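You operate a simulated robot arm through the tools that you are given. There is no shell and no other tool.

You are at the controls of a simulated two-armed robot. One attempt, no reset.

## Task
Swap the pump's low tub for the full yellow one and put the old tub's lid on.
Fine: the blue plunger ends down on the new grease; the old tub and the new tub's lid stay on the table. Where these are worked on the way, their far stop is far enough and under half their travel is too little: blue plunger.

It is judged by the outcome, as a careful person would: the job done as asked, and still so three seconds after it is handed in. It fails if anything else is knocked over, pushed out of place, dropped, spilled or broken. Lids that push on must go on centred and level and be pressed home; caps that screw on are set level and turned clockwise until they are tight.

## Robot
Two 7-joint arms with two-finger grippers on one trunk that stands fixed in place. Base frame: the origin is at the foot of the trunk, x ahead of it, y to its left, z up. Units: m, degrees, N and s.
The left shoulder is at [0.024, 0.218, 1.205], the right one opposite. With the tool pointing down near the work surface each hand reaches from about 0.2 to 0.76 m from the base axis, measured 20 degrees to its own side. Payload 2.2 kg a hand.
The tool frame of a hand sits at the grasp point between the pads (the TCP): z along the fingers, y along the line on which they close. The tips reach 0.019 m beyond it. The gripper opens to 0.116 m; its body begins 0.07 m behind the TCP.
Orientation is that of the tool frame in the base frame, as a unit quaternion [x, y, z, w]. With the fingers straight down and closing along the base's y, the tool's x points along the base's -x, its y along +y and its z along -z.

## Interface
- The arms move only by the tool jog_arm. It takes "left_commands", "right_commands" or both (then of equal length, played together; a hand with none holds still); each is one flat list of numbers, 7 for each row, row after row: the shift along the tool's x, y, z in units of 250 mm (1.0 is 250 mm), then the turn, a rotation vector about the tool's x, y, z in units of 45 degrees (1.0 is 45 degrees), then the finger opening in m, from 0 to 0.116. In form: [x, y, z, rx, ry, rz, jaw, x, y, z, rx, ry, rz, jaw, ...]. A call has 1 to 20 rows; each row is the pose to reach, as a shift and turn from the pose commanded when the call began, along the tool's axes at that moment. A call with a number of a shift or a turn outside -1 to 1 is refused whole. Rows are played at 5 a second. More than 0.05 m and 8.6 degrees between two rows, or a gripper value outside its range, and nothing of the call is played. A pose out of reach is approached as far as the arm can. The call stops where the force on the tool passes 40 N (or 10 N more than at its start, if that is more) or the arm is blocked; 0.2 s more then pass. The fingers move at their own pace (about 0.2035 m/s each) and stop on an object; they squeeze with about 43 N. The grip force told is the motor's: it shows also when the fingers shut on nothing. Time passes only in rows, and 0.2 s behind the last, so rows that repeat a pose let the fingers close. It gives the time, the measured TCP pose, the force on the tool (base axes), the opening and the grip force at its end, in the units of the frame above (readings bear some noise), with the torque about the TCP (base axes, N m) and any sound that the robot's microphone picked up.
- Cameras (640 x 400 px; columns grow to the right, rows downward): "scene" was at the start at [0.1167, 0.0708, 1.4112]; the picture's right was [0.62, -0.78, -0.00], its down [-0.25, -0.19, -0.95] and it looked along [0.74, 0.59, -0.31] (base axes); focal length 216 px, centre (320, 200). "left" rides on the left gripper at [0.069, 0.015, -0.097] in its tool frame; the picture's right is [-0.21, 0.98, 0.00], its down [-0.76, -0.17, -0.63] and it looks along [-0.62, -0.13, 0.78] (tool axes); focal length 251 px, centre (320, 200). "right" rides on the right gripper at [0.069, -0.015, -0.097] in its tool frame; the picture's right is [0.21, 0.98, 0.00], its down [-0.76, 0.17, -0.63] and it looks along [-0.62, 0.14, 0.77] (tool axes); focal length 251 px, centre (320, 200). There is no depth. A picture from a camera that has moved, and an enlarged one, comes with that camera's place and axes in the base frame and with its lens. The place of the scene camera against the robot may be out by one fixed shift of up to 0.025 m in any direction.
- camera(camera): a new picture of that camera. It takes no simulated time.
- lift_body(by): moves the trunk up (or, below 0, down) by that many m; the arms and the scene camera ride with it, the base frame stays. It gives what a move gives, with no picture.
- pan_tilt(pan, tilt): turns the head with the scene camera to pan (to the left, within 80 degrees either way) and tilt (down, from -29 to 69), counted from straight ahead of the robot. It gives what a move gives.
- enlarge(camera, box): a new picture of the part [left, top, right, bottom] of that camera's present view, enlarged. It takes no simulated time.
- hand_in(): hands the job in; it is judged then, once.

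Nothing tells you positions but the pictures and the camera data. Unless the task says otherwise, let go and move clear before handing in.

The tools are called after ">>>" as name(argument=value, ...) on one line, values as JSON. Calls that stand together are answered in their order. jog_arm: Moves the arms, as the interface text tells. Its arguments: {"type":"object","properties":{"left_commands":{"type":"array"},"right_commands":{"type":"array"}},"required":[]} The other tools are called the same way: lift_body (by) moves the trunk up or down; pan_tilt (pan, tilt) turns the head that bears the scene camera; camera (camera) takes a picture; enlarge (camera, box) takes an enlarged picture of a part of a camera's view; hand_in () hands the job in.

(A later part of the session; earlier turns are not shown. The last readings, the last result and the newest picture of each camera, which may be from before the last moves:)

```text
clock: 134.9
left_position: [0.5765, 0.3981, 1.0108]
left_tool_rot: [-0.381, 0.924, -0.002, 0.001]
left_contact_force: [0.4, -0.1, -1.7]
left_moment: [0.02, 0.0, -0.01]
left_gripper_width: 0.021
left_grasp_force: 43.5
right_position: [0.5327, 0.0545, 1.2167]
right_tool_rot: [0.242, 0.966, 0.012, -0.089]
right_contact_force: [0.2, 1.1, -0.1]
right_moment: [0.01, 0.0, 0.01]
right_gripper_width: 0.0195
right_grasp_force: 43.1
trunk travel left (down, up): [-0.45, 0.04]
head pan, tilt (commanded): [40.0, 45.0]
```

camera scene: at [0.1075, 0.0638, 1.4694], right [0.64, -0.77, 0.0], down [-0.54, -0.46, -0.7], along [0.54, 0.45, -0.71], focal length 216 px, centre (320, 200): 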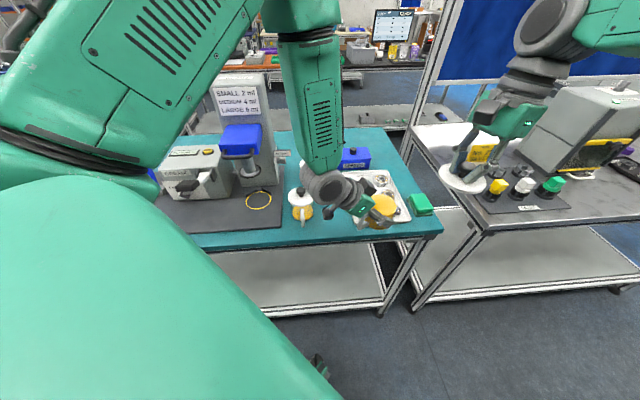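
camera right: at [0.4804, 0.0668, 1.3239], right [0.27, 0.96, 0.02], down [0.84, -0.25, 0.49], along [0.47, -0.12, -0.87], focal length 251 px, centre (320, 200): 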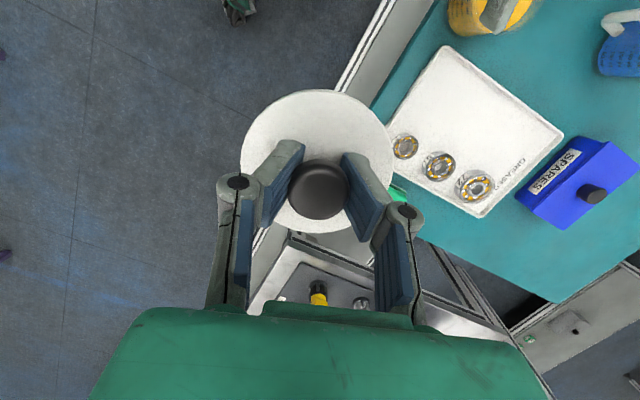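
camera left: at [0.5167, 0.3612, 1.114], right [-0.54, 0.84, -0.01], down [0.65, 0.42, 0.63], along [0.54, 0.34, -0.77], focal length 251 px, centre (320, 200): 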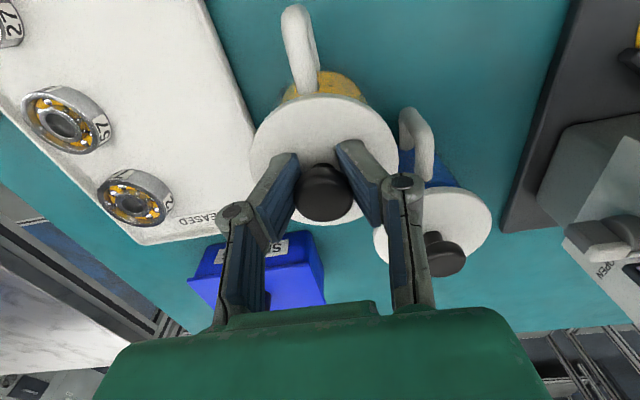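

>>> jog_arm(left_commands=[0, 0, 0.006, 0, 0, 0, 0.012, 0, 0, 0.012, 0, 0, 0, 0.012, 0, 0, 0.012, 0, 0, 0, 0.012])

```text
clock: 135.7
left_position: [0.5778, 0.3999, 1.0092]
left_tool_rot: [-0.382, 0.924, -0.003, 0.005]
left_contact_force: [1.0, 1.8, 18.7]
left_moment: [-0.1, 0.0, 0.03]
left_gripper_width: 0.021
left_grasp_force: 42.7
right_position: [0.5308, 0.055, 1.2168]
right_tool_rot: [0.242, 0.966, 0.013, -0.089]
right_contact_force: [0.2, 0.7, 0.3]
right_moment: [0.01, -0.01, -0.01]
right_gripper_width: 0.0192
right_grasp_force: 43.3
trunk travel left (down, up): [-0.45, 0.04]
head pan, tilt (commanded): [40.0, 45.0]
```

On the table. I'll ease off, open and rise.

>>> jog_arm(left_commands=[0, 0, -0.01, 0, 0, 0, 0.012, 0, 0, -0.01, 0, 0, 0, 0.04, 0, 0, -0.01, 0, 0, 0, 0.06, 0, 0, -0.1, 0, 0, 0, 0.06, 0, 0, -0.2, 0, 0, 0, 0.06, 0, 0, -0.32, 0, 0, 0, 0.06, 0, 0, -0.44, 0, 0, 0, 0.06])

>>> enlarge(camera="scene", box=[240, 120, 420, 250])

>>> camera(camera="left")

```text
clock: 137.3
left_position: [0.5755, 0.3989, 1.1164]
left_tool_rot: [-0.382, 0.924, -0.004, 0.002]
left_contact_force: [-0.6, 0.5, -0.1]
left_moment: [0.03, -0.01, 0.02]
left_gripper_width: 0.0597
left_grasp_force: 0.1
right_position: [0.5302, 0.0534, 1.2166]
right_tool_rot: [0.242, 0.966, 0.012, -0.089]
right_contact_force: [0.1, 0.4, 0.2]
right_moment: [-0.01, 0.0, -0.02]
right_gripper_width: 0.0196
right_grasp_force: 43.2
trunk travel left (down, up): [-0.45, 0.04]
head pan, tilt (commanded): [40.0, 45.0]
```

```text
3.08 times, centred on (330, 185) of scene
camera zoom: at [0.1075, 0.0648, 1.4694], right [0.64, -0.77, 0.0], down [-0.54, -0.46, -0.7], along [0.54, 0.45, -0.71], focal length 666 px, centre (289, 246)
```

zoom: 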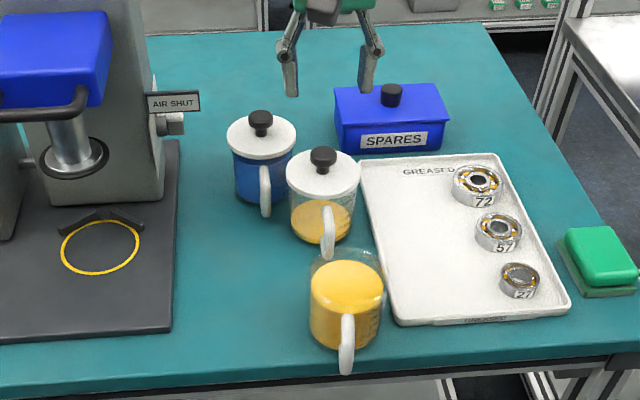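

```text
taken
camera left: at [0.5159, 0.3604, 1.2131], right [-0.54, 0.84, -0.01], down [0.65, 0.42, 0.64], along [0.54, 0.34, -0.77], focal length 251 px, centre (320, 200)
```

left: 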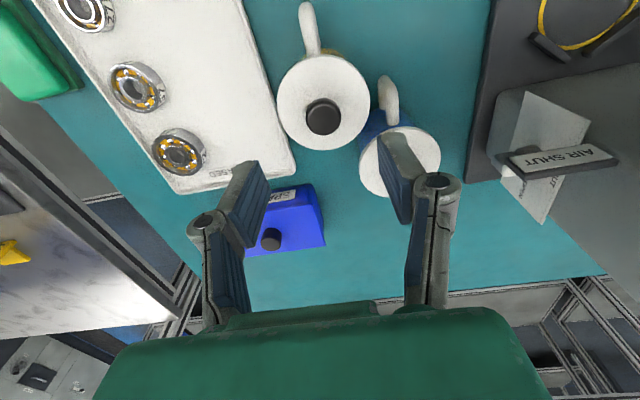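

The old tub sits lidded and level in its new place. Now I'll go back over the yellow tub with the left hand at 45° yaw.

>>> jog_arm(left_commands=[0.117, -0.004, -0.011, 0, 0, 0, 0.07, 0.235, -0.007, -0.022, 0, 0, 0, 0.08, 0.352, -0.011, -0.034, 0, 0, 0, 0.09, 0.47, -0.014, -0.045, 0, 0, 0, 0.1, 0.587, -0.018, -0.056, 0, 0, 0, 0.1])

>>> camera(camera="left")

```text
clock: 138.5
left_position: [0.4712, 0.2906, 1.1312]
left_tool_rot: [-0.381, 0.925, -0.003, 0.004]
left_contact_force: [0.4, 0.0, -0.4]
left_moment: [-0.01, 0.0, 0.03]
left_gripper_width: 0.1
left_grasp_force: 0.1
right_position: [0.5308, 0.0548, 1.2164]
right_tool_rot: [0.243, 0.966, 0.013, -0.089]
right_contact_force: [-0.4, -0.1, -0.8]
right_moment: [0.02, 0.01, 0.01]
right_gripper_width: 0.0194
right_grasp_force: 43.3
trunk travel left (down, up): [-0.45, 0.04]
head pan, tilt (commanded): [40.0, 45.0]
```

```text
taken
camera left: at [0.4118, 0.253, 1.2271], right [-0.54, 0.84, -0.01], down [0.65, 0.42, 0.64], along [0.54, 0.34, -0.77], focal length 251 px, centre (320, 200)
```

left: 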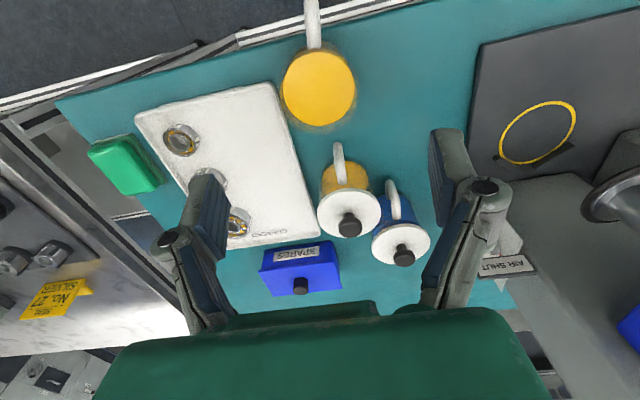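

The yellow tub's centre is right under the gripper at about (0.472, 0.290), with its handle directly behind. Tilting to 45° above it.

>>> jog_arm(left_commands=[0.002, 0, 0.04, 0, -0.143, 0, 0.1, 0.003, -0.001, 0.08, 0, -0.286, 0, 0.1, 0.005, -0.002, 0.12, 0, -0.429, 0, 0.1, 0.006, -0.002, 0.16, 0, -0.572, 0, 0.1, 0.008, -0.003, 0.2, 0, -0.715, 0, 0.1, 0.01, -0.003, 0.24, 0, -0.858, 0, 0.1, 0.011, -0.004, 0.28, 0, -1.0, 0, 0.1])

>>> camera(camera="left")

```text
clock: 140.1
left_position: [0.4733, 0.2891, 1.0586]
left_tool_rot: [-0.356, 0.852, 0.148, 0.354]
left_contact_force: [1.5, -1.7, -0.3]
left_moment: [0.02, 0.09, 0.04]
left_gripper_width: 0.1
left_grasp_force: 0.1
left hand out of reach, approached as far as the arm can: row 5, 6
right_position: [0.5356, 0.0532, 1.2151]
right_tool_rot: [0.243, 0.966, 0.011, -0.09]
right_contact_force: [0.8, 0.6, 0.0]
right_moment: [0.0, 0.03, -0.02]
right_gripper_width: 0.0197
right_grasp_force: 43.2
trunk travel left (down, up): [-0.45, 0.04]
head pan, tilt (commanded): [40.0, 45.0]
```

```text
taken
camera left: at [0.381, 0.2164, 1.0777], right [-0.59, 0.79, 0.15], down [0.18, -0.06, 0.98], along [0.79, 0.61, -0.11], focal length 251 px, centre (320, 200)
```

left: 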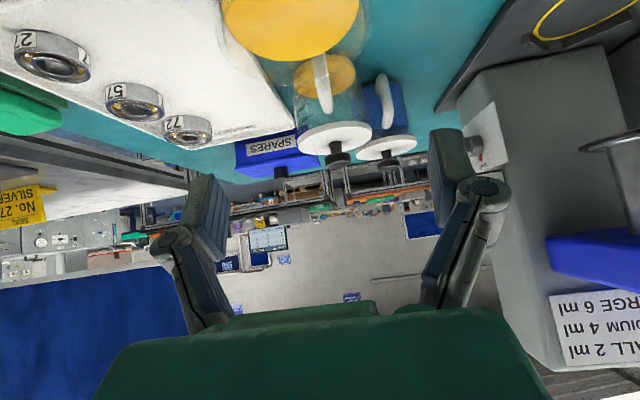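

>>> jog_arm(left_commands=[0.055, 0, 0.051, 0, 0, 0, 0.1, 0.109, 0, 0.101, 0, 0, 0, 0.1, 0.164, 0, 0.152, 0, 0, 0, 0.1, 0.219, 0, 0.202, 0, 0, 0, 0.1, 0.273, 0.001, 0.253, 0, 0, 0, 0.1, 0.328, 0.001, 0.303, 0, 0, 0, 0.1])

>>> camera(camera="left")

```text
clock: 141.5
left_position: [0.471, 0.2881, 0.9475]
left_tool_rot: [-0.353, 0.854, 0.143, 0.354]
left_contact_force: [-0.4, 0.4, 1.0]
left_moment: [-0.02, 0.03, 0.0]
left_gripper_width: 0.1
left_grasp_force: 0.1
right_position: [0.5328, 0.0552, 1.2162]
right_tool_rot: [0.242, 0.966, 0.011, -0.09]
right_contact_force: [-0.6, -0.7, -0.4]
right_moment: [0.0, -0.01, 0.02]
right_gripper_width: 0.0195
right_grasp_force: 42.7
trunk travel left (down, up): [-0.45, 0.04]
head pan, tilt (commanded): [40.0, 45.0]
```

```text
taken
camera left: at [0.3792, 0.2163, 0.9666], right [-0.58, 0.8, 0.15], down [0.17, -0.05, 0.98], along [0.79, 0.6, -0.11], focal length 251 px, centre (320, 200)
```

left: 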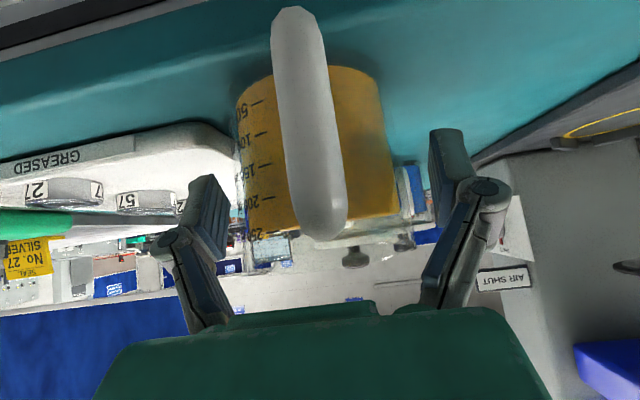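

Well centred, with the handle squarely behind. I'll nudge 4 mm deeper and close.

>>> jog_arm(left_commands=[-0.011, -0.002, 0.011, 0, 0, 0, 0.1, -0.011, -0.002, 0.011, 0, 0, 0, 0.088, -0.011, -0.002, 0.011, 0, 0, 0, 0.078, -0.011, -0.002, 0.011, 0, 0, 0, 0.06, -0.011, -0.002, 0.011, 0, 0, 0, 0.06])

>>> camera(camera="left")

```text
clock: 142.7
left_position: [0.475, 0.2899, 0.9484]
left_tool_rot: [-0.353, 0.853, 0.144, 0.356]
left_contact_force: [0.1, -0.7, 0.2]
left_moment: [0.05, 0.02, 0.01]
left_gripper_width: 0.0795
left_grasp_force: 42.8
right_position: [0.5328, 0.0535, 1.2165]
right_tool_rot: [0.242, 0.966, 0.013, -0.089]
right_contact_force: [0.5, -0.5, -0.4]
right_moment: [-0.02, -0.02, 0.0]
right_gripper_width: 0.0194
right_grasp_force: 43.0
trunk travel left (down, up): [-0.45, 0.04]
head pan, tilt (commanded): [40.0, 45.0]
```

```text
taken
camera left: at [0.3818, 0.2175, 0.9671], right [-0.58, 0.8, 0.15], down [0.17, -0.05, 0.98], along [0.8, 0.6, -0.11], focal length 251 px, centre (320, 200)
```

left: 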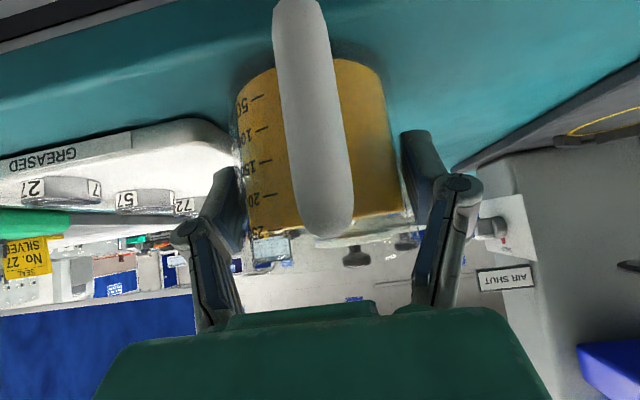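

A full-diameter grip at 79.5 mm. I'll lift 25 mm and carry the tub level, in low front of the pump.

>>> jog_arm(left_commands=[-0.0355, 0, -0.035, 0, 0, 0, 0.06, -0.071, 0, -0.07, 0, 0, 0, 0.06, -0.085, 0.14, -0.056, 0, 0, 0, 0.06, -0.105, 0.28, -0.036, 0, 0, 0, 0.06, -0.133, 0.42, -0.008, 0, 0, 0, 0.06, -0.167, 0.56, 0.026, 0, 0, 0, 0.06, -0.201, 0.7, 0.06, 0, 0, 0, 0.06, -0.201, 0.7, 0.06, 0, 0, 0, 0.06])

>>> camera(camera="left")

>>> camera(camera="scene")

```text
clock: 144.5
left_position: [0.3835, 0.447, 0.9717]
left_tool_rot: [-0.354, 0.854, 0.143, 0.355]
left_contact_force: [0.0, 0.8, -3.0]
left_moment: [0.04, -0.02, -0.01]
left_gripper_width: 0.079
left_grasp_force: 43.1
right_position: [0.5324, 0.0554, 1.2149]
right_tool_rot: [0.243, 0.966, 0.012, -0.09]
right_contact_force: [0.2, 0.1, 0.1]
right_moment: [0.01, -0.03, 0.0]
right_gripper_width: 0.0194
right_grasp_force: 43.4
trunk travel left (down, up): [-0.45, 0.04]
head pan, tilt (commanded): [40.0, 45.0]
```

```text
taken
camera left: at [0.2899, 0.3747, 0.9904], right [-0.58, 0.8, 0.15], down [0.17, -0.05, 0.98], along [0.79, 0.6, -0.11], focal length 251 px, centre (320, 200)
```

left: 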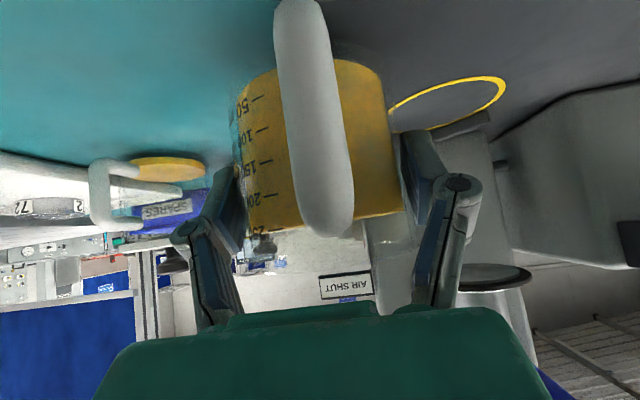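

```text
taken
camera scene: at [0.1083, 0.0689, 1.4691], right [0.64, -0.77, 0.0], down [-0.54, -0.46, -0.7], along [0.54, 0.45, -0.71], focal length 216 px, centre (320, 200)
```

scene: 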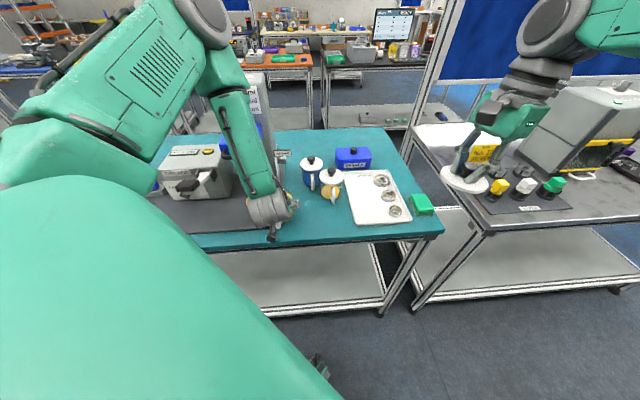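

The tub is level and steady. Next I'll line it up with the pump's centreline just in front of the locator.

>>> jog_arm(left_commands=[-0.04, 0.12, 0.04, 0, 0, 0, 0.06, -0.08, 0.24, 0.081, 0, 0, 0, 0.06, -0.121, 0.362, 0.122, 0, 0, 0, 0.06, -0.121, 0.362, 0.122, 0, 0, 0, 0.06])

>>> camera(camera="left")

>>> enlarge(camera="scene", box=[200, 100, 320, 250])

```text
clock: 145.5
left_position: [0.3528, 0.5408, 0.9807]
left_tool_rot: [-0.35, 0.855, 0.149, 0.352]
left_contact_force: [-1.6, 1.4, -0.5]
left_moment: [-0.04, 0.08, -0.1]
left_gripper_width: 0.079
left_grasp_force: 43.0
left hand out of reach, approached as far as the arm can: row 3, 4
right_position: [0.5313, 0.0544, 1.2163]
right_tool_rot: [0.242, 0.966, 0.011, -0.089]
right_contact_force: [-0.9, 0.3, 0.3]
right_moment: [0.04, -0.1, -0.01]
right_gripper_width: 0.0195
right_grasp_force: 43.7
trunk travel left (down, up): [-0.45, 0.04]
head pan, tilt (commanded): [40.0, 45.0]
```

```text
taken
camera left: at [0.2598, 0.4699, 1.0007], right [-0.58, 0.8, 0.16], down [0.19, -0.06, 0.98], along [0.79, 0.6, -0.11], focal length 251 px, centre (320, 200)
```

left: 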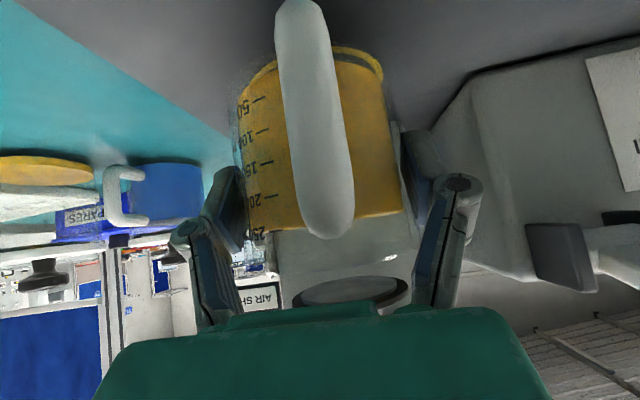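

```text
2.67 times, centred on (260, 175) of scene
camera zoom: at [0.1053, 0.0721, 1.4694], right [0.64, -0.77, 0.0], down [-0.54, -0.46, -0.7], along [0.54, 0.45, -0.71], focal length 577 px, centre (480, 267)
```

zoom: 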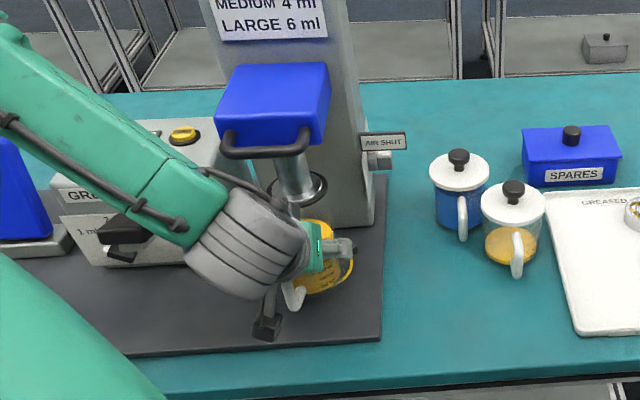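

>>> enlarge(camera="scene", box=[200, 140, 290, 230])

>>> enlarge(camera="left", box=[220, 0, 420, 310])

```text
4.44 times, centred on (245, 185) of scene
camera zoom: at [0.1053, 0.0721, 1.4694], right [0.64, -0.77, 0.0], down [-0.54, -0.46, -0.7], along [0.54, 0.45, -0.71], focal length 962 px, centre (653, 267)
```

zoom: 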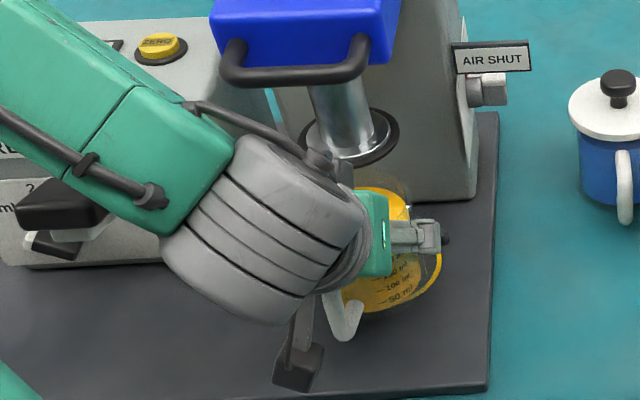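

```text
1.29 times, centred on (320, 155) of left
camera zoom: at [0.2598, 0.4699, 1.0007], right [-0.58, 0.8, 0.16], down [0.19, -0.06, 0.98], along [0.79, 0.6, -0.11], focal length 324 px, centre (320, 258)
```

zoom: 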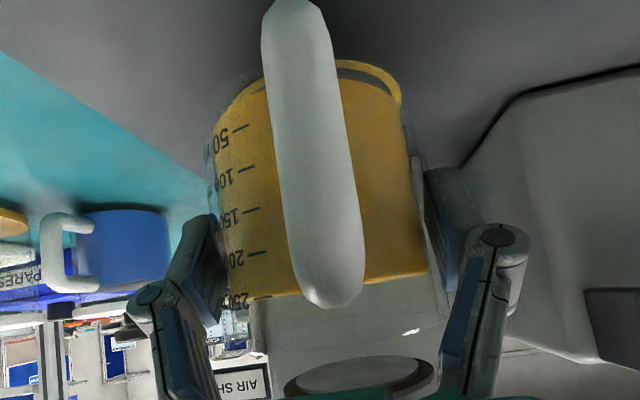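

The tub is aligned, but with the trunk high the forearm has swung low beside the GREASE lever, which I don't want to brush. I'll back off the same way, rise, and lower the trunk to the height that gave a clean vertical forearm before.

>>> jog_arm(left_commands=[0.057, -0.14, -0.057, 0, 0, 0, 0.06, 0.1, -0.28, -0.1, 0, 0, 0, 0.06, 0.135, -0.42, -0.135, 0, 0, 0, 0.06, 0.156, -0.54, -0.156, 0, 0, 0, 0.06, 0.062, -0.54, -0.25, 0, 0, 0, 0.06, -0.032, -0.54, -0.344, 0, 0, 0, 0.06, -0.127, -0.54, -0.439, 0, 0, 0, 0.06])

>>> camera(camera="left")

>>> enlarge(camera="scene", box=[180, 100, 360, 260])

```text
clock: 147.1
left_position: [0.4101, 0.4077, 1.0791]
left_tool_rot: [-0.353, 0.854, 0.143, 0.355]
left_contact_force: [-0.1, -0.2, -3.1]
left_moment: [0.01, -0.02, -0.02]
left_gripper_width: 0.0788
left_grasp_force: 43.2
right_position: [0.5335, 0.0564, 1.2163]
right_tool_rot: [0.242, 0.966, 0.01, -0.089]
right_contact_force: [-0.3, 0.2, -0.1]
right_moment: [-0.02, -0.01, 0.02]
right_gripper_width: 0.0195
right_grasp_force: 42.7
trunk travel left (down, up): [-0.45, 0.04]
head pan, tilt (commanded): [40.0, 45.0]
```

```text
taken
camera left: at [0.3169, 0.3362, 1.0994], right [-0.58, 0.8, 0.14], down [0.17, -0.05, 0.98], along [0.79, 0.6, -0.11], focal length 251 px, centre (320, 200)
```

left: 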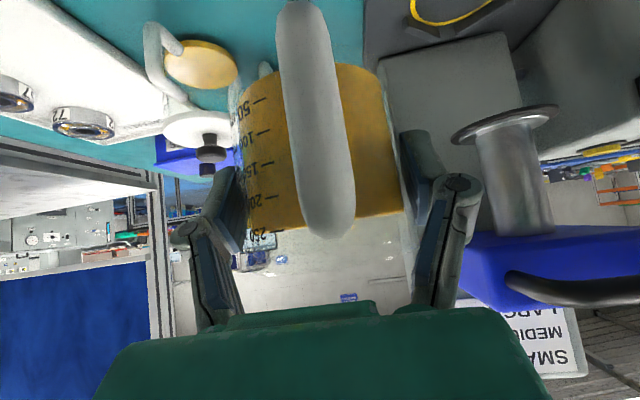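

```text
2.50 times, centred on (270, 180) of scene
camera zoom: at [0.1076, 0.0701, 1.4691], right [0.64, -0.77, 0.0], down [-0.54, -0.46, -0.7], along [0.54, 0.45, -0.71], focal length 541 px, centre (445, 250)
```

zoom: 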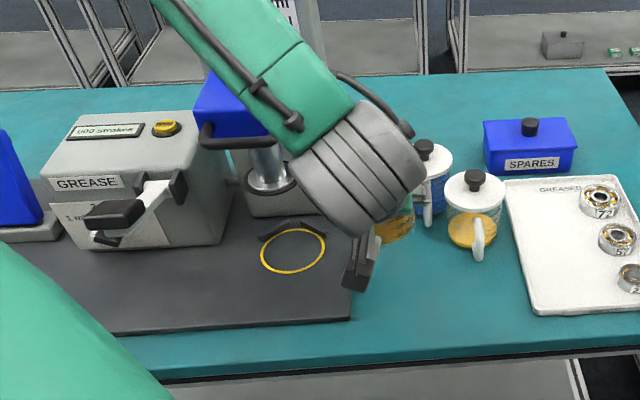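

The lever and everything else are undisturbed, and the tub is steady. Lowering the trunk 100 mm.

>>> lift_body(by=-0.1)

>>> enlarge(camera="scene", box=[180, 60, 400, 260])

```text
clock: 148.4
left_position: [0.4106, 0.4034, 0.9822]
left_tool_rot: [-0.353, 0.853, 0.144, 0.356]
left_contact_force: [0.0, -0.5, -3.5]
left_moment: [0.02, -0.03, 0.01]
left_gripper_width: 0.0788
left_grasp_force: 43.1
right_position: [0.5328, 0.0521, 1.1159]
right_tool_rot: [0.242, 0.966, 0.012, -0.088]
right_contact_force: [0.3, -0.3, -0.2]
right_moment: [0.0, 0.01, 0.01]
right_gripper_width: 0.0196
right_grasp_force: 43.5
trunk travel left (down, up): [-0.35, 0.14]
head pan, tilt (commanded): [40.0, 45.0]
```

```text
2.00 times, centred on (290, 160) of scene
camera zoom: at [0.1074, 0.0652, 1.3694], right [0.64, -0.77, 0.0], down [-0.54, -0.46, -0.7], along [0.54, 0.45, -0.71], focal length 433 px, centre (380, 280)
```

zoom: 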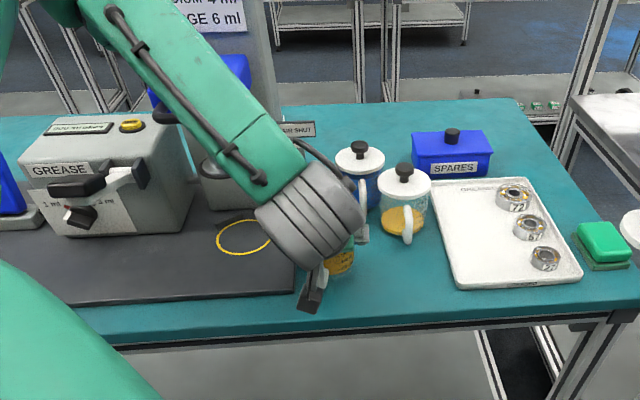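

>>> jog_arm(left_commands=[-0.03, 0.14, 0.04, 0, 0, 0, 0.06, -0.059, 0.28, 0.077, 0, 0, 0, 0.06, -0.092, 0.42, 0.117, 0, 0, 0, 0.06, -0.124, 0.562, 0.159, 0, 0, 0, 0.06, -0.124, 0.562, 0.159, 0, 0, 0, 0.06])

>>> camera(camera="left")

>>> enlarge(camera="scene", box=[180, 60, 400, 260])

```text
clock: 149.6
left_position: [0.3475, 0.5393, 0.9743]
left_tool_rot: [-0.351, 0.854, 0.144, 0.356]
left_contact_force: [0.2, -0.5, -2.7]
left_moment: [0.0, 0.01, 0.02]
left_gripper_width: 0.0788
left_grasp_force: 42.8
right_position: [0.5333, 0.0536, 1.1172]
right_tool_rot: [0.242, 0.966, 0.013, -0.089]
right_contact_force: [0.9, 0.5, -1.2]
right_moment: [0.03, 0.05, 0.02]
right_gripper_width: 0.0193
right_grasp_force: 43.4
trunk travel left (down, up): [-0.35, 0.14]
head pan, tilt (commanded): [40.0, 45.0]
```

```text
taken
camera left: at [0.2534, 0.4677, 0.993], right [-0.58, 0.8, 0.15], down [0.17, -0.05, 0.98], along [0.8, 0.6, -0.11], focal length 251 px, centre (320, 200)
```

left: 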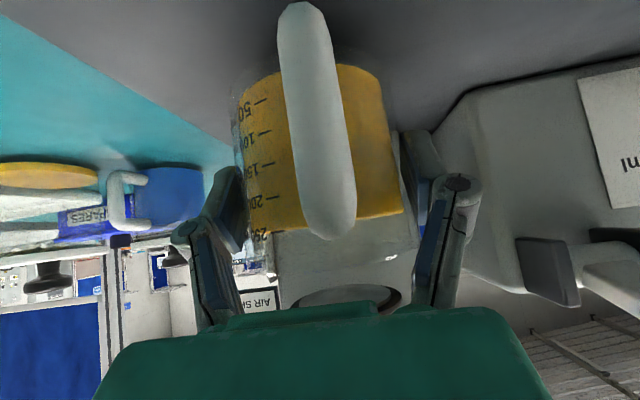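

```text
2.00 times, centred on (290, 160) of scene
camera zoom: at [0.107, 0.0649, 1.3693], right [0.64, -0.77, 0.0], down [-0.54, -0.46, -0.7], along [0.54, 0.45, -0.71], focal length 433 px, centre (380, 280)
```

zoom: 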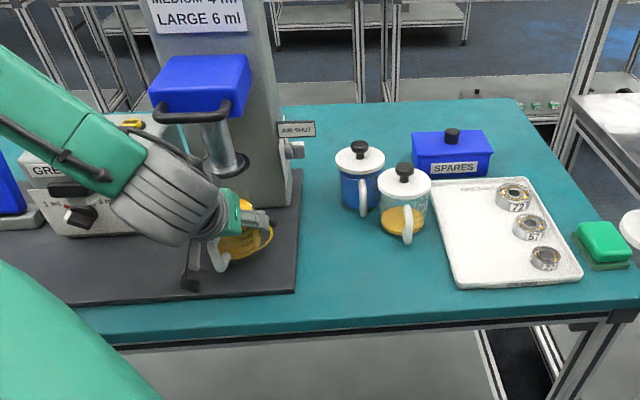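

Lined up at e −0.136, n 0.627 with no contact, and the forearm is well in front of the lever. I'll slide in 28 mm and then lower close to the mat.

>>> jog_arm(left_commands=[-0.026, 0, 0.026, 0, 0, 0, 0.06, -0.053, 0, 0.053, 0, 0, 0, 0.06, -0.079, 0, 0.079, 0, 0, 0, 0.06, -0.066, 0, 0.092, 0, 0, 0, 0.06, -0.0535, 0, 0.105, 0, 0, 0, 0.06])

>>> camera(camera="left")

>>> enlarge(camera="scene", box=[220, 120, 320, 230])

```text
clock: 150.8
left_position: [0.3679, 0.5624, 0.9644]
left_tool_rot: [-0.354, 0.853, 0.143, 0.356]
left_contact_force: [-0.5, 0.1, -2.6]
left_moment: [-0.01, 0.01, -0.01]
left_gripper_width: 0.0785
left_grasp_force: 43.6
right_position: [0.5322, 0.0549, 1.1162]
right_tool_rot: [0.243, 0.966, 0.012, -0.089]
right_contact_force: [0.1, -0.1, 0.2]
right_moment: [-0.01, 0.0, 0.0]
right_gripper_width: 0.0194
right_grasp_force: 43.1
trunk travel left (down, up): [-0.35, 0.14]
head pan, tilt (commanded): [40.0, 45.0]
```

```text
taken
camera left: at [0.2738, 0.489, 0.9834], right [-0.58, 0.8, 0.15], down [0.17, -0.05, 0.98], along [0.79, 0.6, -0.11], focal length 251 px, centre (320, 200)
```

left: 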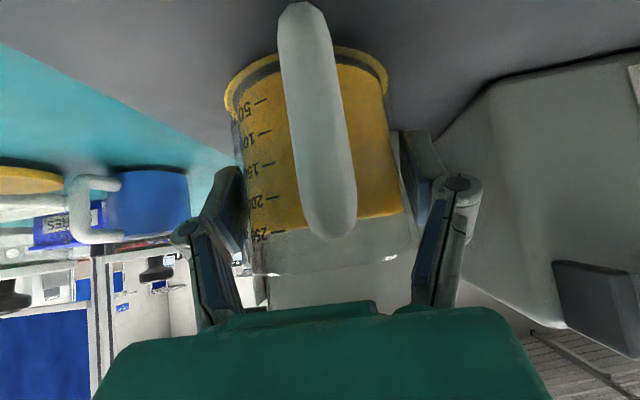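

```text
3.64 times, centred on (270, 175) of scene
camera zoom: at [0.1068, 0.0681, 1.3692], right [0.64, -0.77, 0.0], down [-0.54, -0.46, -0.7], along [0.54, 0.45, -0.71], focal length 787 px, centre (502, 291)
```

zoom: 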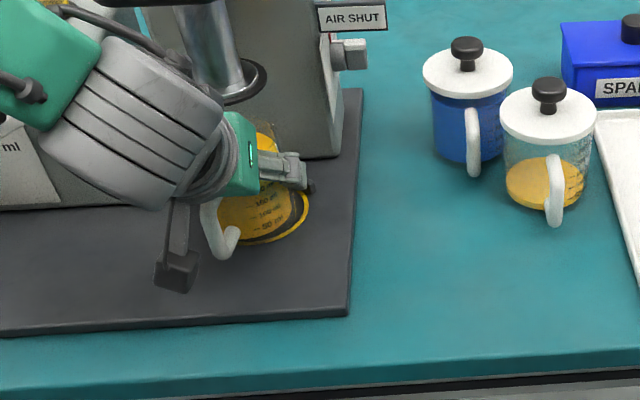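

Close to the ring now, about 2 mm too far left. I'll correct that and ease in toward the V-locator.

>>> jog_arm(left_commands=[-0.011, -0.008, 0.011, 0, 0, 0, 0.06, -0.022, -0.008, 0.022, 0, 0, 0, 0.06, -0.034, -0.008, 0.034, 0, 0, 0, 0.06, -0.034, -0.008, 0.034, 0, 0, 0, 0.06])

>>> enlarge(camera="left", box=[190, 10, 430, 170])

```text
clock: 151.8
left_position: [0.3758, 0.5683, 0.9641]
left_tool_rot: [-0.352, 0.854, 0.143, 0.356]
left_contact_force: [-0.4, 0.2, -2.1]
left_moment: [0.02, 0.0, -0.03]
left_gripper_width: 0.0786
left_grasp_force: 42.9
right_position: [0.5334, 0.0548, 1.116]
right_tool_rot: [0.242, 0.966, 0.011, -0.088]
right_contact_force: [-0.5, 0.2, -0.8]
right_moment: [0.01, -0.01, 0.04]
right_gripper_width: 0.0194
right_grasp_force: 43.5
trunk travel left (down, up): [-0.35, 0.14]
head pan, tilt (commanded): [40.0, 45.0]
```

```text
2.50 times, centred on (310, 90) of left
camera zoom: at [0.2826, 0.4958, 0.9835], right [-0.58, 0.8, 0.15], down [0.17, -0.05, 0.98], along [0.8, 0.6, -0.11], focal length 629 px, centre (345, 475)
```

zoom: 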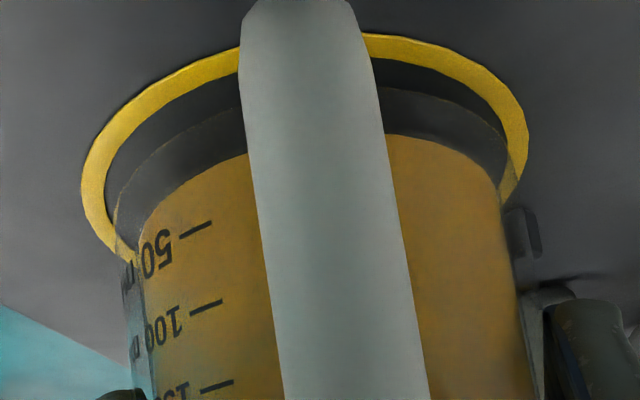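

>>> jog_arm(left_commands=[-0.006, 0.0, 0.006, 0, 0, 0, 0.06, -0.012, 0, 0.012, 0, 0, 0, 0.06, -0.012, 0, 0.012, 0, 0, 0, 0.06])

>>> jog_arm(left_commands=[-0.006, 0.0, 0.006, 0, 0, 0, 0.06, -0.012, 0, 0.012, 0, 0, 0, 0.06, -0.012, 0, 0.012, 0, 0, 0, 0.06])

```text
clock: 152.6
left_position: [0.38, 0.5707, 0.9637]
left_tool_rot: [-0.353, 0.854, 0.143, 0.355]
left_contact_force: [0.4, -0.4, -3.3]
left_moment: [0.0, -0.01, 0.03]
left_gripper_width: 0.0786
left_grasp_force: 43.0
right_position: [0.5328, 0.0551, 1.116]
right_tool_rot: [0.244, 0.966, 0.012, -0.089]
right_contact_force: [-0.3, -0.4, -0.1]
right_moment: [0.01, -0.02, 0.03]
right_gripper_width: 0.0193
right_grasp_force: 42.9
trunk travel left (down, up): [-0.35, 0.14]
head pan, tilt (commanded): [40.0, 45.0]
```

```text
clock: 153.4
left_position: [0.382, 0.5707, 0.9644]
left_tool_rot: [-0.353, 0.854, 0.143, 0.354]
left_contact_force: [-11.0, -11.5, -6.8]
left_moment: [-0.57, 0.54, 0.08]
left_gripper_width: 0.0786
left_grasp_force: 43.6
right_position: [0.5307, 0.0539, 1.1161]
right_tool_rot: [0.243, 0.966, 0.012, -0.089]
right_contact_force: [-0.4, -0.2, 0.2]
right_moment: [0.02, 0.01, 0.01]
right_gripper_width: 0.0192
right_grasp_force: 43.0
trunk travel left (down, up): [-0.35, 0.14]
head pan, tilt (commanded): [40.0, 45.0]
```

The tub touched the V-locator symmetrically at the old tub's position. I'll ease the push and lower it onto the mat.

>>> jog_arm(left_commands=[0.006, 0, -0.006, 0, 0, 0, 0.06, 0.012, 0, 0.0, 0, 0, 0, 0.06, 0.0175, 0, 0.0055, 0, 0, 0, 0.06, 0.0175, 0, 0.0055, 0, 0, 0, 0.06])

```text
clock: 154.4
left_position: [0.3818, 0.5704, 0.9612]
left_tool_rot: [-0.354, 0.853, 0.145, 0.356]
left_contact_force: [-9.3, -8.0, 2.3]
left_moment: [-0.13, 0.19, 0.09]
left_gripper_width: 0.0785
left_grasp_force: 43.6
right_position: [0.5315, 0.054, 1.1165]
right_tool_rot: [0.242, 0.966, 0.012, -0.089]
right_contact_force: [0.5, 0.1, 0.1]
right_moment: [0.02, 0.01, 0.0]
right_gripper_width: 0.0195
right_grasp_force: 43.0
trunk travel left (down, up): [-0.35, 0.14]
head pan, tilt (commanded): [40.0, 45.0]
```

>>> jog_arm(left_commands=[0.005, 0, 0.005, 0, 0, 0, 0.06, 0.01, 0, 0.01, 0, 0, 0, 0.06, 0.01, 0, 0.01, 0, 0, 0, 0.06])

>>> camera(camera="left")

```text
clock: 155.2
left_position: [0.3807, 0.5705, 0.9597]
left_tool_rot: [-0.351, 0.853, 0.144, 0.359]
left_contact_force: [-7.2, -6.3, 14.3]
left_moment: [0.13, 0.59, 0.19]
left_gripper_width: 0.0787
left_grasp_force: 43.6
right_position: [0.5309, 0.0513, 1.1168]
right_tool_rot: [0.243, 0.966, 0.014, -0.089]
right_contact_force: [-0.1, 0.0, -0.5]
right_moment: [-0.01, 0.0, 0.0]
right_gripper_width: 0.0197
right_grasp_force: 43.0
trunk travel left (down, up): [-0.35, 0.14]
head pan, tilt (commanded): [40.0, 45.0]
```

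```text
taken
camera left: at [0.2874, 0.4988, 0.9782], right [-0.58, 0.8, 0.15], down [0.17, -0.06, 0.98], along [0.8, 0.6, -0.1], focal length 251 px, centre (320, 200)
```

left: 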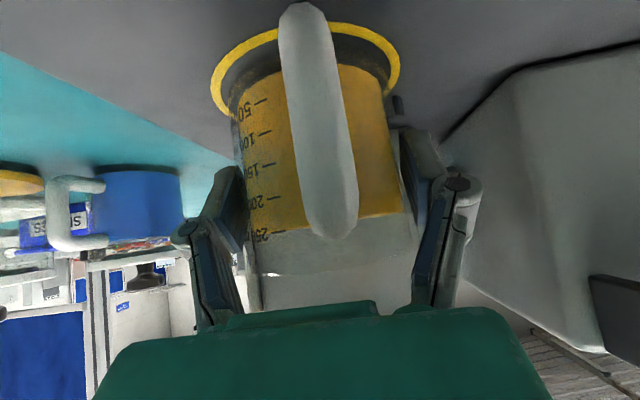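

Seated. I'll check concentricity against the yellow ring before letting go.

>>> enlarge(camera="left", box=[190, 0, 430, 160])

>>> enlarge(camera="scene", box=[230, 130, 310, 220])

```text
2.50 times, centred on (310, 80) of left
camera zoom: at [0.2874, 0.4988, 0.9782], right [-0.58, 0.8, 0.15], down [0.17, -0.06, 0.98], along [0.8, 0.6, -0.1], focal length 629 px, centre (345, 500)
```

zoom: 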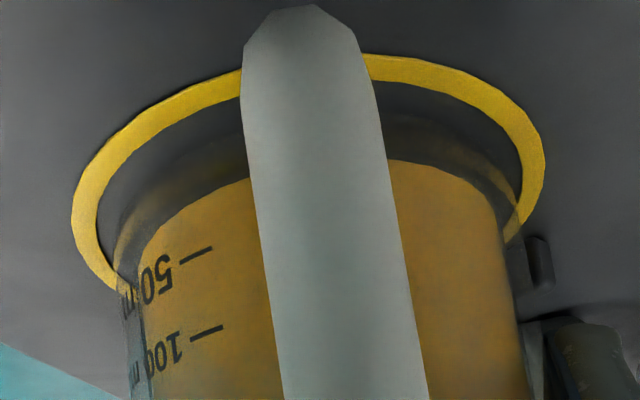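

```text
4.44 times, centred on (270, 175) of scene
camera zoom: at [0.1038, 0.0621, 1.3699], right [0.64, -0.77, 0.0], down [-0.54, -0.45, -0.71], along [0.54, 0.45, -0.71], focal length 962 px, centre (542, 311)
```

zoom: 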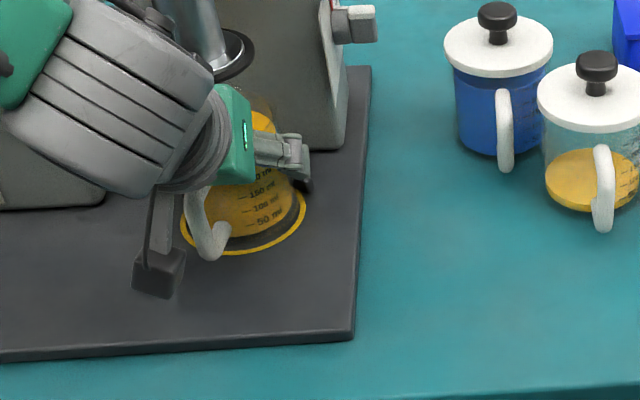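

Hand, ring and tub look concentric within a few millimetres, and the tub is nested in the locator. I'll relieve the loads and open the fingers.

>>> jog_arm(left_commands=[-0.004, 0, -0.008, 0, 0, 0, 0.06, -0.004, 0, -0.01, 0, 0, 0, 0.078, -0.004, 0, -0.01, 0, 0, 0, 0.088, -0.004, 0, -0.01, 0, 0, 0, 0.1, -0.004, 0, -0.01, 0, 0, 0, 0.1])

>>> camera(camera="left")

```text
clock: 156.4
left_position: [0.3788, 0.5696, 0.9603]
left_tool_rot: [-0.352, 0.854, 0.143, 0.355]
left_contact_force: [0.1, 0.5, -0.5]
left_moment: [0.01, 0.0, 0.03]
left_gripper_width: 0.1001
left_grasp_force: 0.1
right_position: [0.5333, 0.0548, 1.1157]
right_tool_rot: [0.243, 0.966, 0.012, -0.089]
right_contact_force: [-0.6, 0.5, -0.7]
right_moment: [0.04, 0.03, -0.01]
right_gripper_width: 0.0191
right_grasp_force: 42.7
trunk travel left (down, up): [-0.35, 0.14]
head pan, tilt (commanded): [40.0, 45.0]
```

```text
taken
camera left: at [0.2866, 0.4987, 0.9791], right [-0.58, 0.8, 0.15], down [0.17, -0.05, 0.98], along [0.8, 0.6, -0.11], focal length 251 px, centre (320, 200)
```

left: 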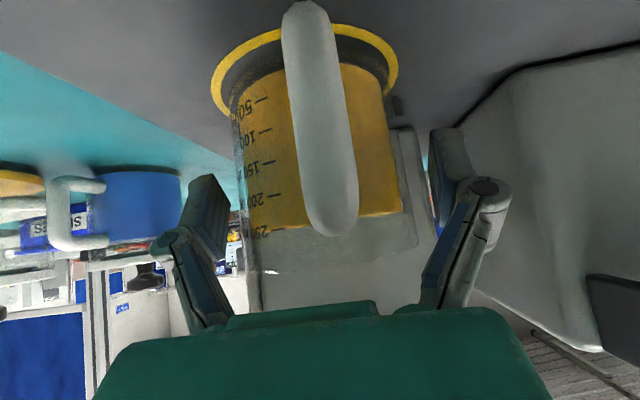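

Released, and the tub stands on its own. I'll back out along the approach line.

>>> jog_arm(left_commands=[0.033, 0, -0.033, 0, 0, 0, 0.1, 0.066, 0, -0.066, 0, 0, 0, 0.1, 0.07, 0, -0.13, 0, 0, 0, 0.1, 0.06, 0, -0.2, 0, 0, 0, 0.1])

>>> camera(camera="left")

>>> enlarge(camera="left", box=[220, 0, 420, 290])

```text
clock: 157.4
left_position: [0.3495, 0.5396, 0.9826]
left_tool_rot: [-0.353, 0.853, 0.144, 0.357]
left_contact_force: [0.8, -0.2, 0.4]
left_moment: [-0.03, 0.01, 0.01]
left_gripper_width: 0.1
left_grasp_force: 0.1
left hand out of reach, approached as far as the arm can: row 4
right_position: [0.5321, 0.0541, 1.1163]
right_tool_rot: [0.242, 0.966, 0.014, -0.088]
right_contact_force: [0.8, 0.2, -0.3]
right_moment: [0.01, -0.02, 0.0]
right_gripper_width: 0.0193
right_grasp_force: 43.1
trunk travel left (down, up): [-0.35, 0.14]
head pan, tilt (commanded): [40.0, 45.0]
```

```text
taken
camera left: at [0.2557, 0.4676, 1.0025], right [-0.58, 0.8, 0.15], down [0.17, -0.05, 0.98], along [0.79, 0.6, -0.11], focal length 251 px, centre (320, 200)
```

left: 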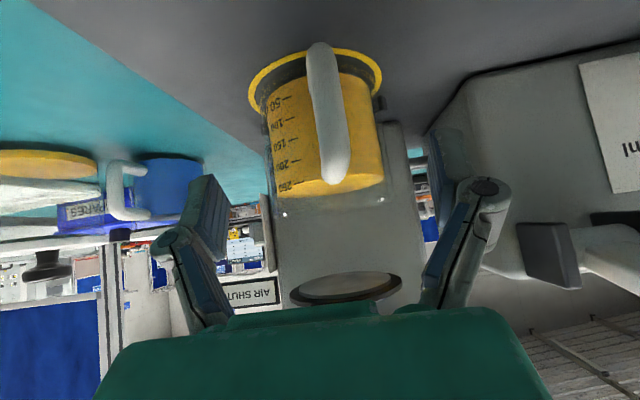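

```text
1.38 times, centred on (320, 145) of left
camera zoom: at [0.2557, 0.4676, 1.0025], right [-0.58, 0.8, 0.15], down [0.17, -0.05, 0.98], along [0.79, 0.6, -0.11], focal length 347 px, centre (320, 276)
```

zoom: 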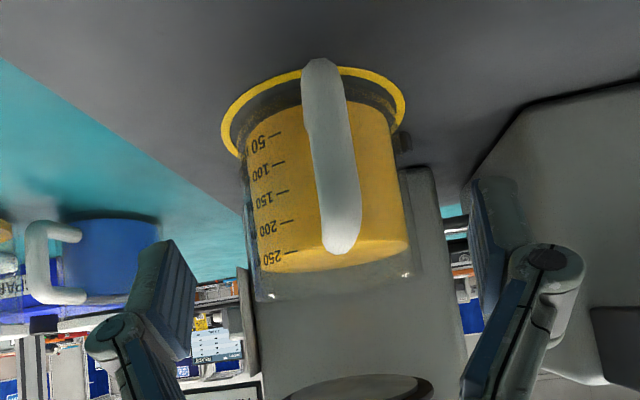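

Compared with the view of the old tub at the same stage, the rim sits the same way relative to ring and disc. I'll bring the hand back to vertical in front of the pump.

>>> jog_arm(left_commands=[0.056, 0, -0.044, 0, 0.143, 0, 0.1, 0.111, 0, -0.089, 0, 0.286, 0, 0.1, 0.167, 0, -0.133, 0, 0.429, 0, 0.1, 0.223, 0, -0.177, 0, 0.572, 0, 0.1, 0.279, 0, -0.221, 0, 0.715, 0, 0.1, 0.334, 0, -0.266, 0, 0.858, 0, 0.1, 0.39, 0, -0.31, 0, 1.0, 0, 0.1])

>>> camera(camera="left")

>>> enlarge(camera="scene", box=[180, 60, 340, 240])

```text
clock: 159.0
left_position: [0.2608, 0.4543, 0.97]
left_tool_rot: [-0.38, 0.925, -0.003, 0.003]
left_contact_force: [-0.4, 0.6, 0.2]
left_moment: [0.02, -0.01, -0.03]
left_gripper_width: 0.1
left_grasp_force: 0.1
left hand out of reach, approached as far as the arm can: row 1, 2, 3
right_position: [0.5324, 0.0548, 1.1168]
right_tool_rot: [0.243, 0.966, 0.012, -0.089]
right_contact_force: [0.1, 0.8, 0.0]
right_moment: [0.0, 0.0, -0.03]
right_gripper_width: 0.0197
right_grasp_force: 43.3
trunk travel left (down, up): [-0.35, 0.14]
head pan, tilt (commanded): [40.0, 45.0]
```

```text
taken
camera left: at [0.2021, 0.4159, 1.0656], right [-0.53, 0.84, -0.01], down [0.65, 0.42, 0.64], along [0.54, 0.34, -0.77], focal length 251 px, centre (320, 200)
```

left: 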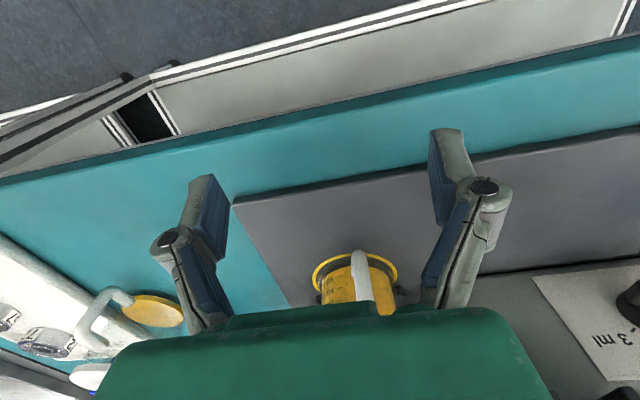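

```text
2.22 times, centred on (260, 150) of scene
camera zoom: at [0.1063, 0.0656, 1.3694], right [0.64, -0.77, 0.0], down [-0.54, -0.46, -0.7], along [0.54, 0.45, -0.71], focal length 481 px, centre (453, 311)
```

zoom: 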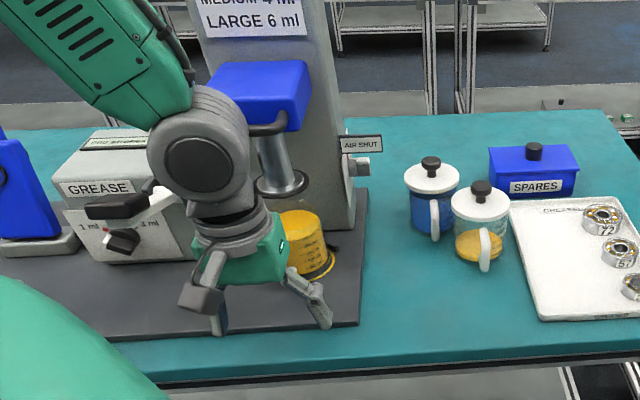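

Now up in front of the head, then forward over the handle bar.

>>> jog_arm(left_commands=[0, 0, -0.13, 0, 0, 0, 0.11, 0, 0, -0.26, 0, 0, 0, 0.11, 0, 0, -0.39, 0, 0, 0, 0.11, -0.04, 0, -0.52, 0, 0, 0, 0.11, -0.08, 0, -0.65, 0, 0, 0, 0.11, -0.12, 0, -0.78, 0, 0, 0, 0.11, -0.16, 0, -0.9, 0, 0, 0, 0.11])

>>> camera(camera="left")

```text
clock: 160.6
left_position: [0.2887, 0.4768, 1.1949]
left_tool_rot: [-0.38, 0.925, -0.002, 0.002]
left_contact_force: [0.4, 0.2, -0.5]
left_moment: [0.01, 0.03, 0.02]
left_gripper_width: 0.1099
left_grasp_force: 0.0
right_position: [0.5326, 0.0496, 1.1166]
right_tool_rot: [0.243, 0.966, 0.014, -0.089]
right_contact_force: [0.7, 0.2, -0.6]
right_moment: [0.04, 0.03, 0.0]
right_gripper_width: 0.0193
right_grasp_force: 42.7
trunk travel left (down, up): [-0.35, 0.14]
head pan, tilt (commanded): [40.0, 45.0]
```

```text
taken
camera left: at [0.2284, 0.4395, 1.292], right [-0.53, 0.85, 0.0], down [0.65, 0.41, 0.64], along [0.54, 0.34, -0.77], focal length 251 px, centre (320, 200)
```

left: 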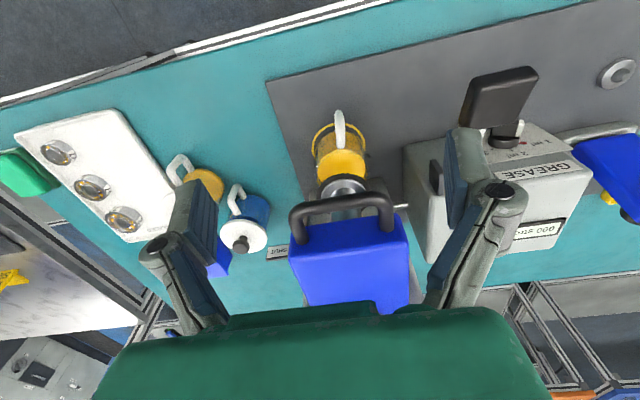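

The plunger disc and the yellow tub are both visible from here. I'll zoom in to check their alignment.

>>> enlarge(camera="left", box=[290, 90, 410, 240])

>>> enlarge(camera="scene", box=[220, 120, 300, 210])

```text
2.67 times, centred on (350, 165) of left
camera zoom: at [0.2284, 0.4395, 1.292], right [-0.53, 0.85, 0.0], down [0.65, 0.41, 0.64], along [0.54, 0.34, -0.77], focal length 670 px, centre (240, 293)
```

zoom: 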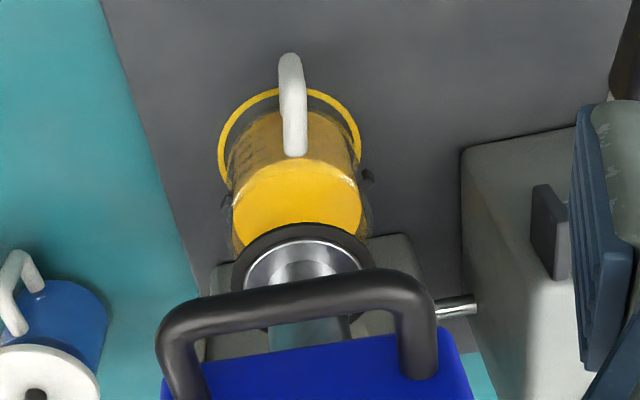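

```text
4.44 times, centred on (260, 165) of scene
camera zoom: at [0.1062, 0.0602, 1.3696], right [0.64, -0.77, 0.0], down [-0.54, -0.45, -0.71], along [0.54, 0.46, -0.71], focal length 962 px, centre (587, 356)
```

zoom: 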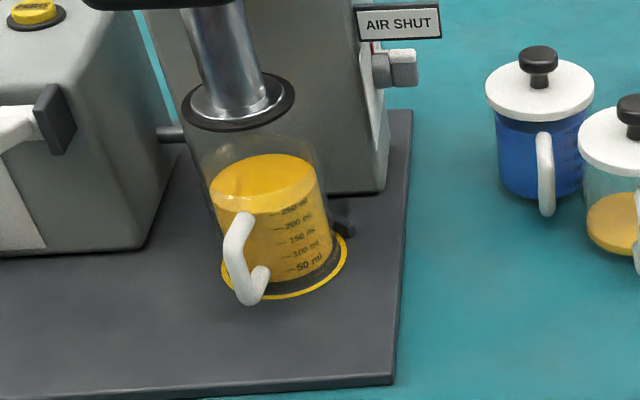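

Disc, tub rim and ring line up in both views, within about 1–2 mm, same as the old tub was. I'll move to the handle bar to grip it as before.

>>> jog_arm(left_commands=[-0.08, 0, 0.02, 0, 0, 0, 0.11, -0.16, 0, 0.05, 0, 0, 0, 0.11, -0.235, 0, 0.1, 0, 0, 0, 0.11, -0.25, 0, 0.16, 0, 0, 0, 0.11])

>>> camera(camera="left")

```text
clock: 161.6
left_position: [0.3346, 0.5227, 1.1574]
left_tool_rot: [-0.381, 0.925, -0.002, 0.003]
left_contact_force: [-0.3, -0.6, -0.3]
left_moment: [0.02, 0.03, -0.02]
left_gripper_width: 0.1099
left_grasp_force: 0.0
right_position: [0.5322, 0.0524, 1.1151]
right_tool_rot: [0.242, 0.966, 0.014, -0.089]
right_contact_force: [-0.2, 0.9, -0.3]
right_moment: [0.03, 0.03, 0.03]
right_gripper_width: 0.0191
right_grasp_force: 43.0
trunk travel left (down, up): [-0.35, 0.14]
head pan, tilt (commanded): [40.0, 45.0]
```

```text
taken
camera left: at [0.2743, 0.4844, 1.253], right [-0.54, 0.84, 0.0], down [0.65, 0.42, 0.64], along [0.54, 0.34, -0.77], focal length 251 px, centre (320, 200)
```

left: 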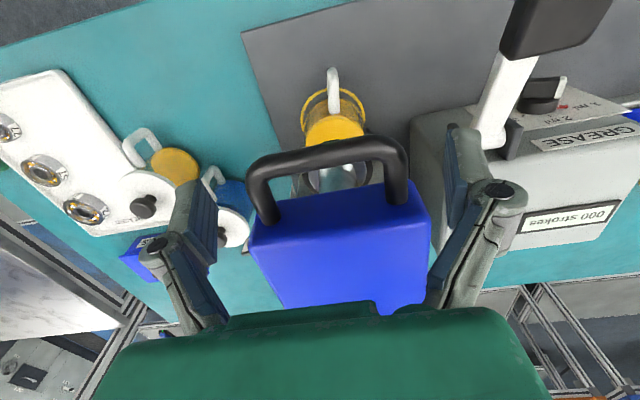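

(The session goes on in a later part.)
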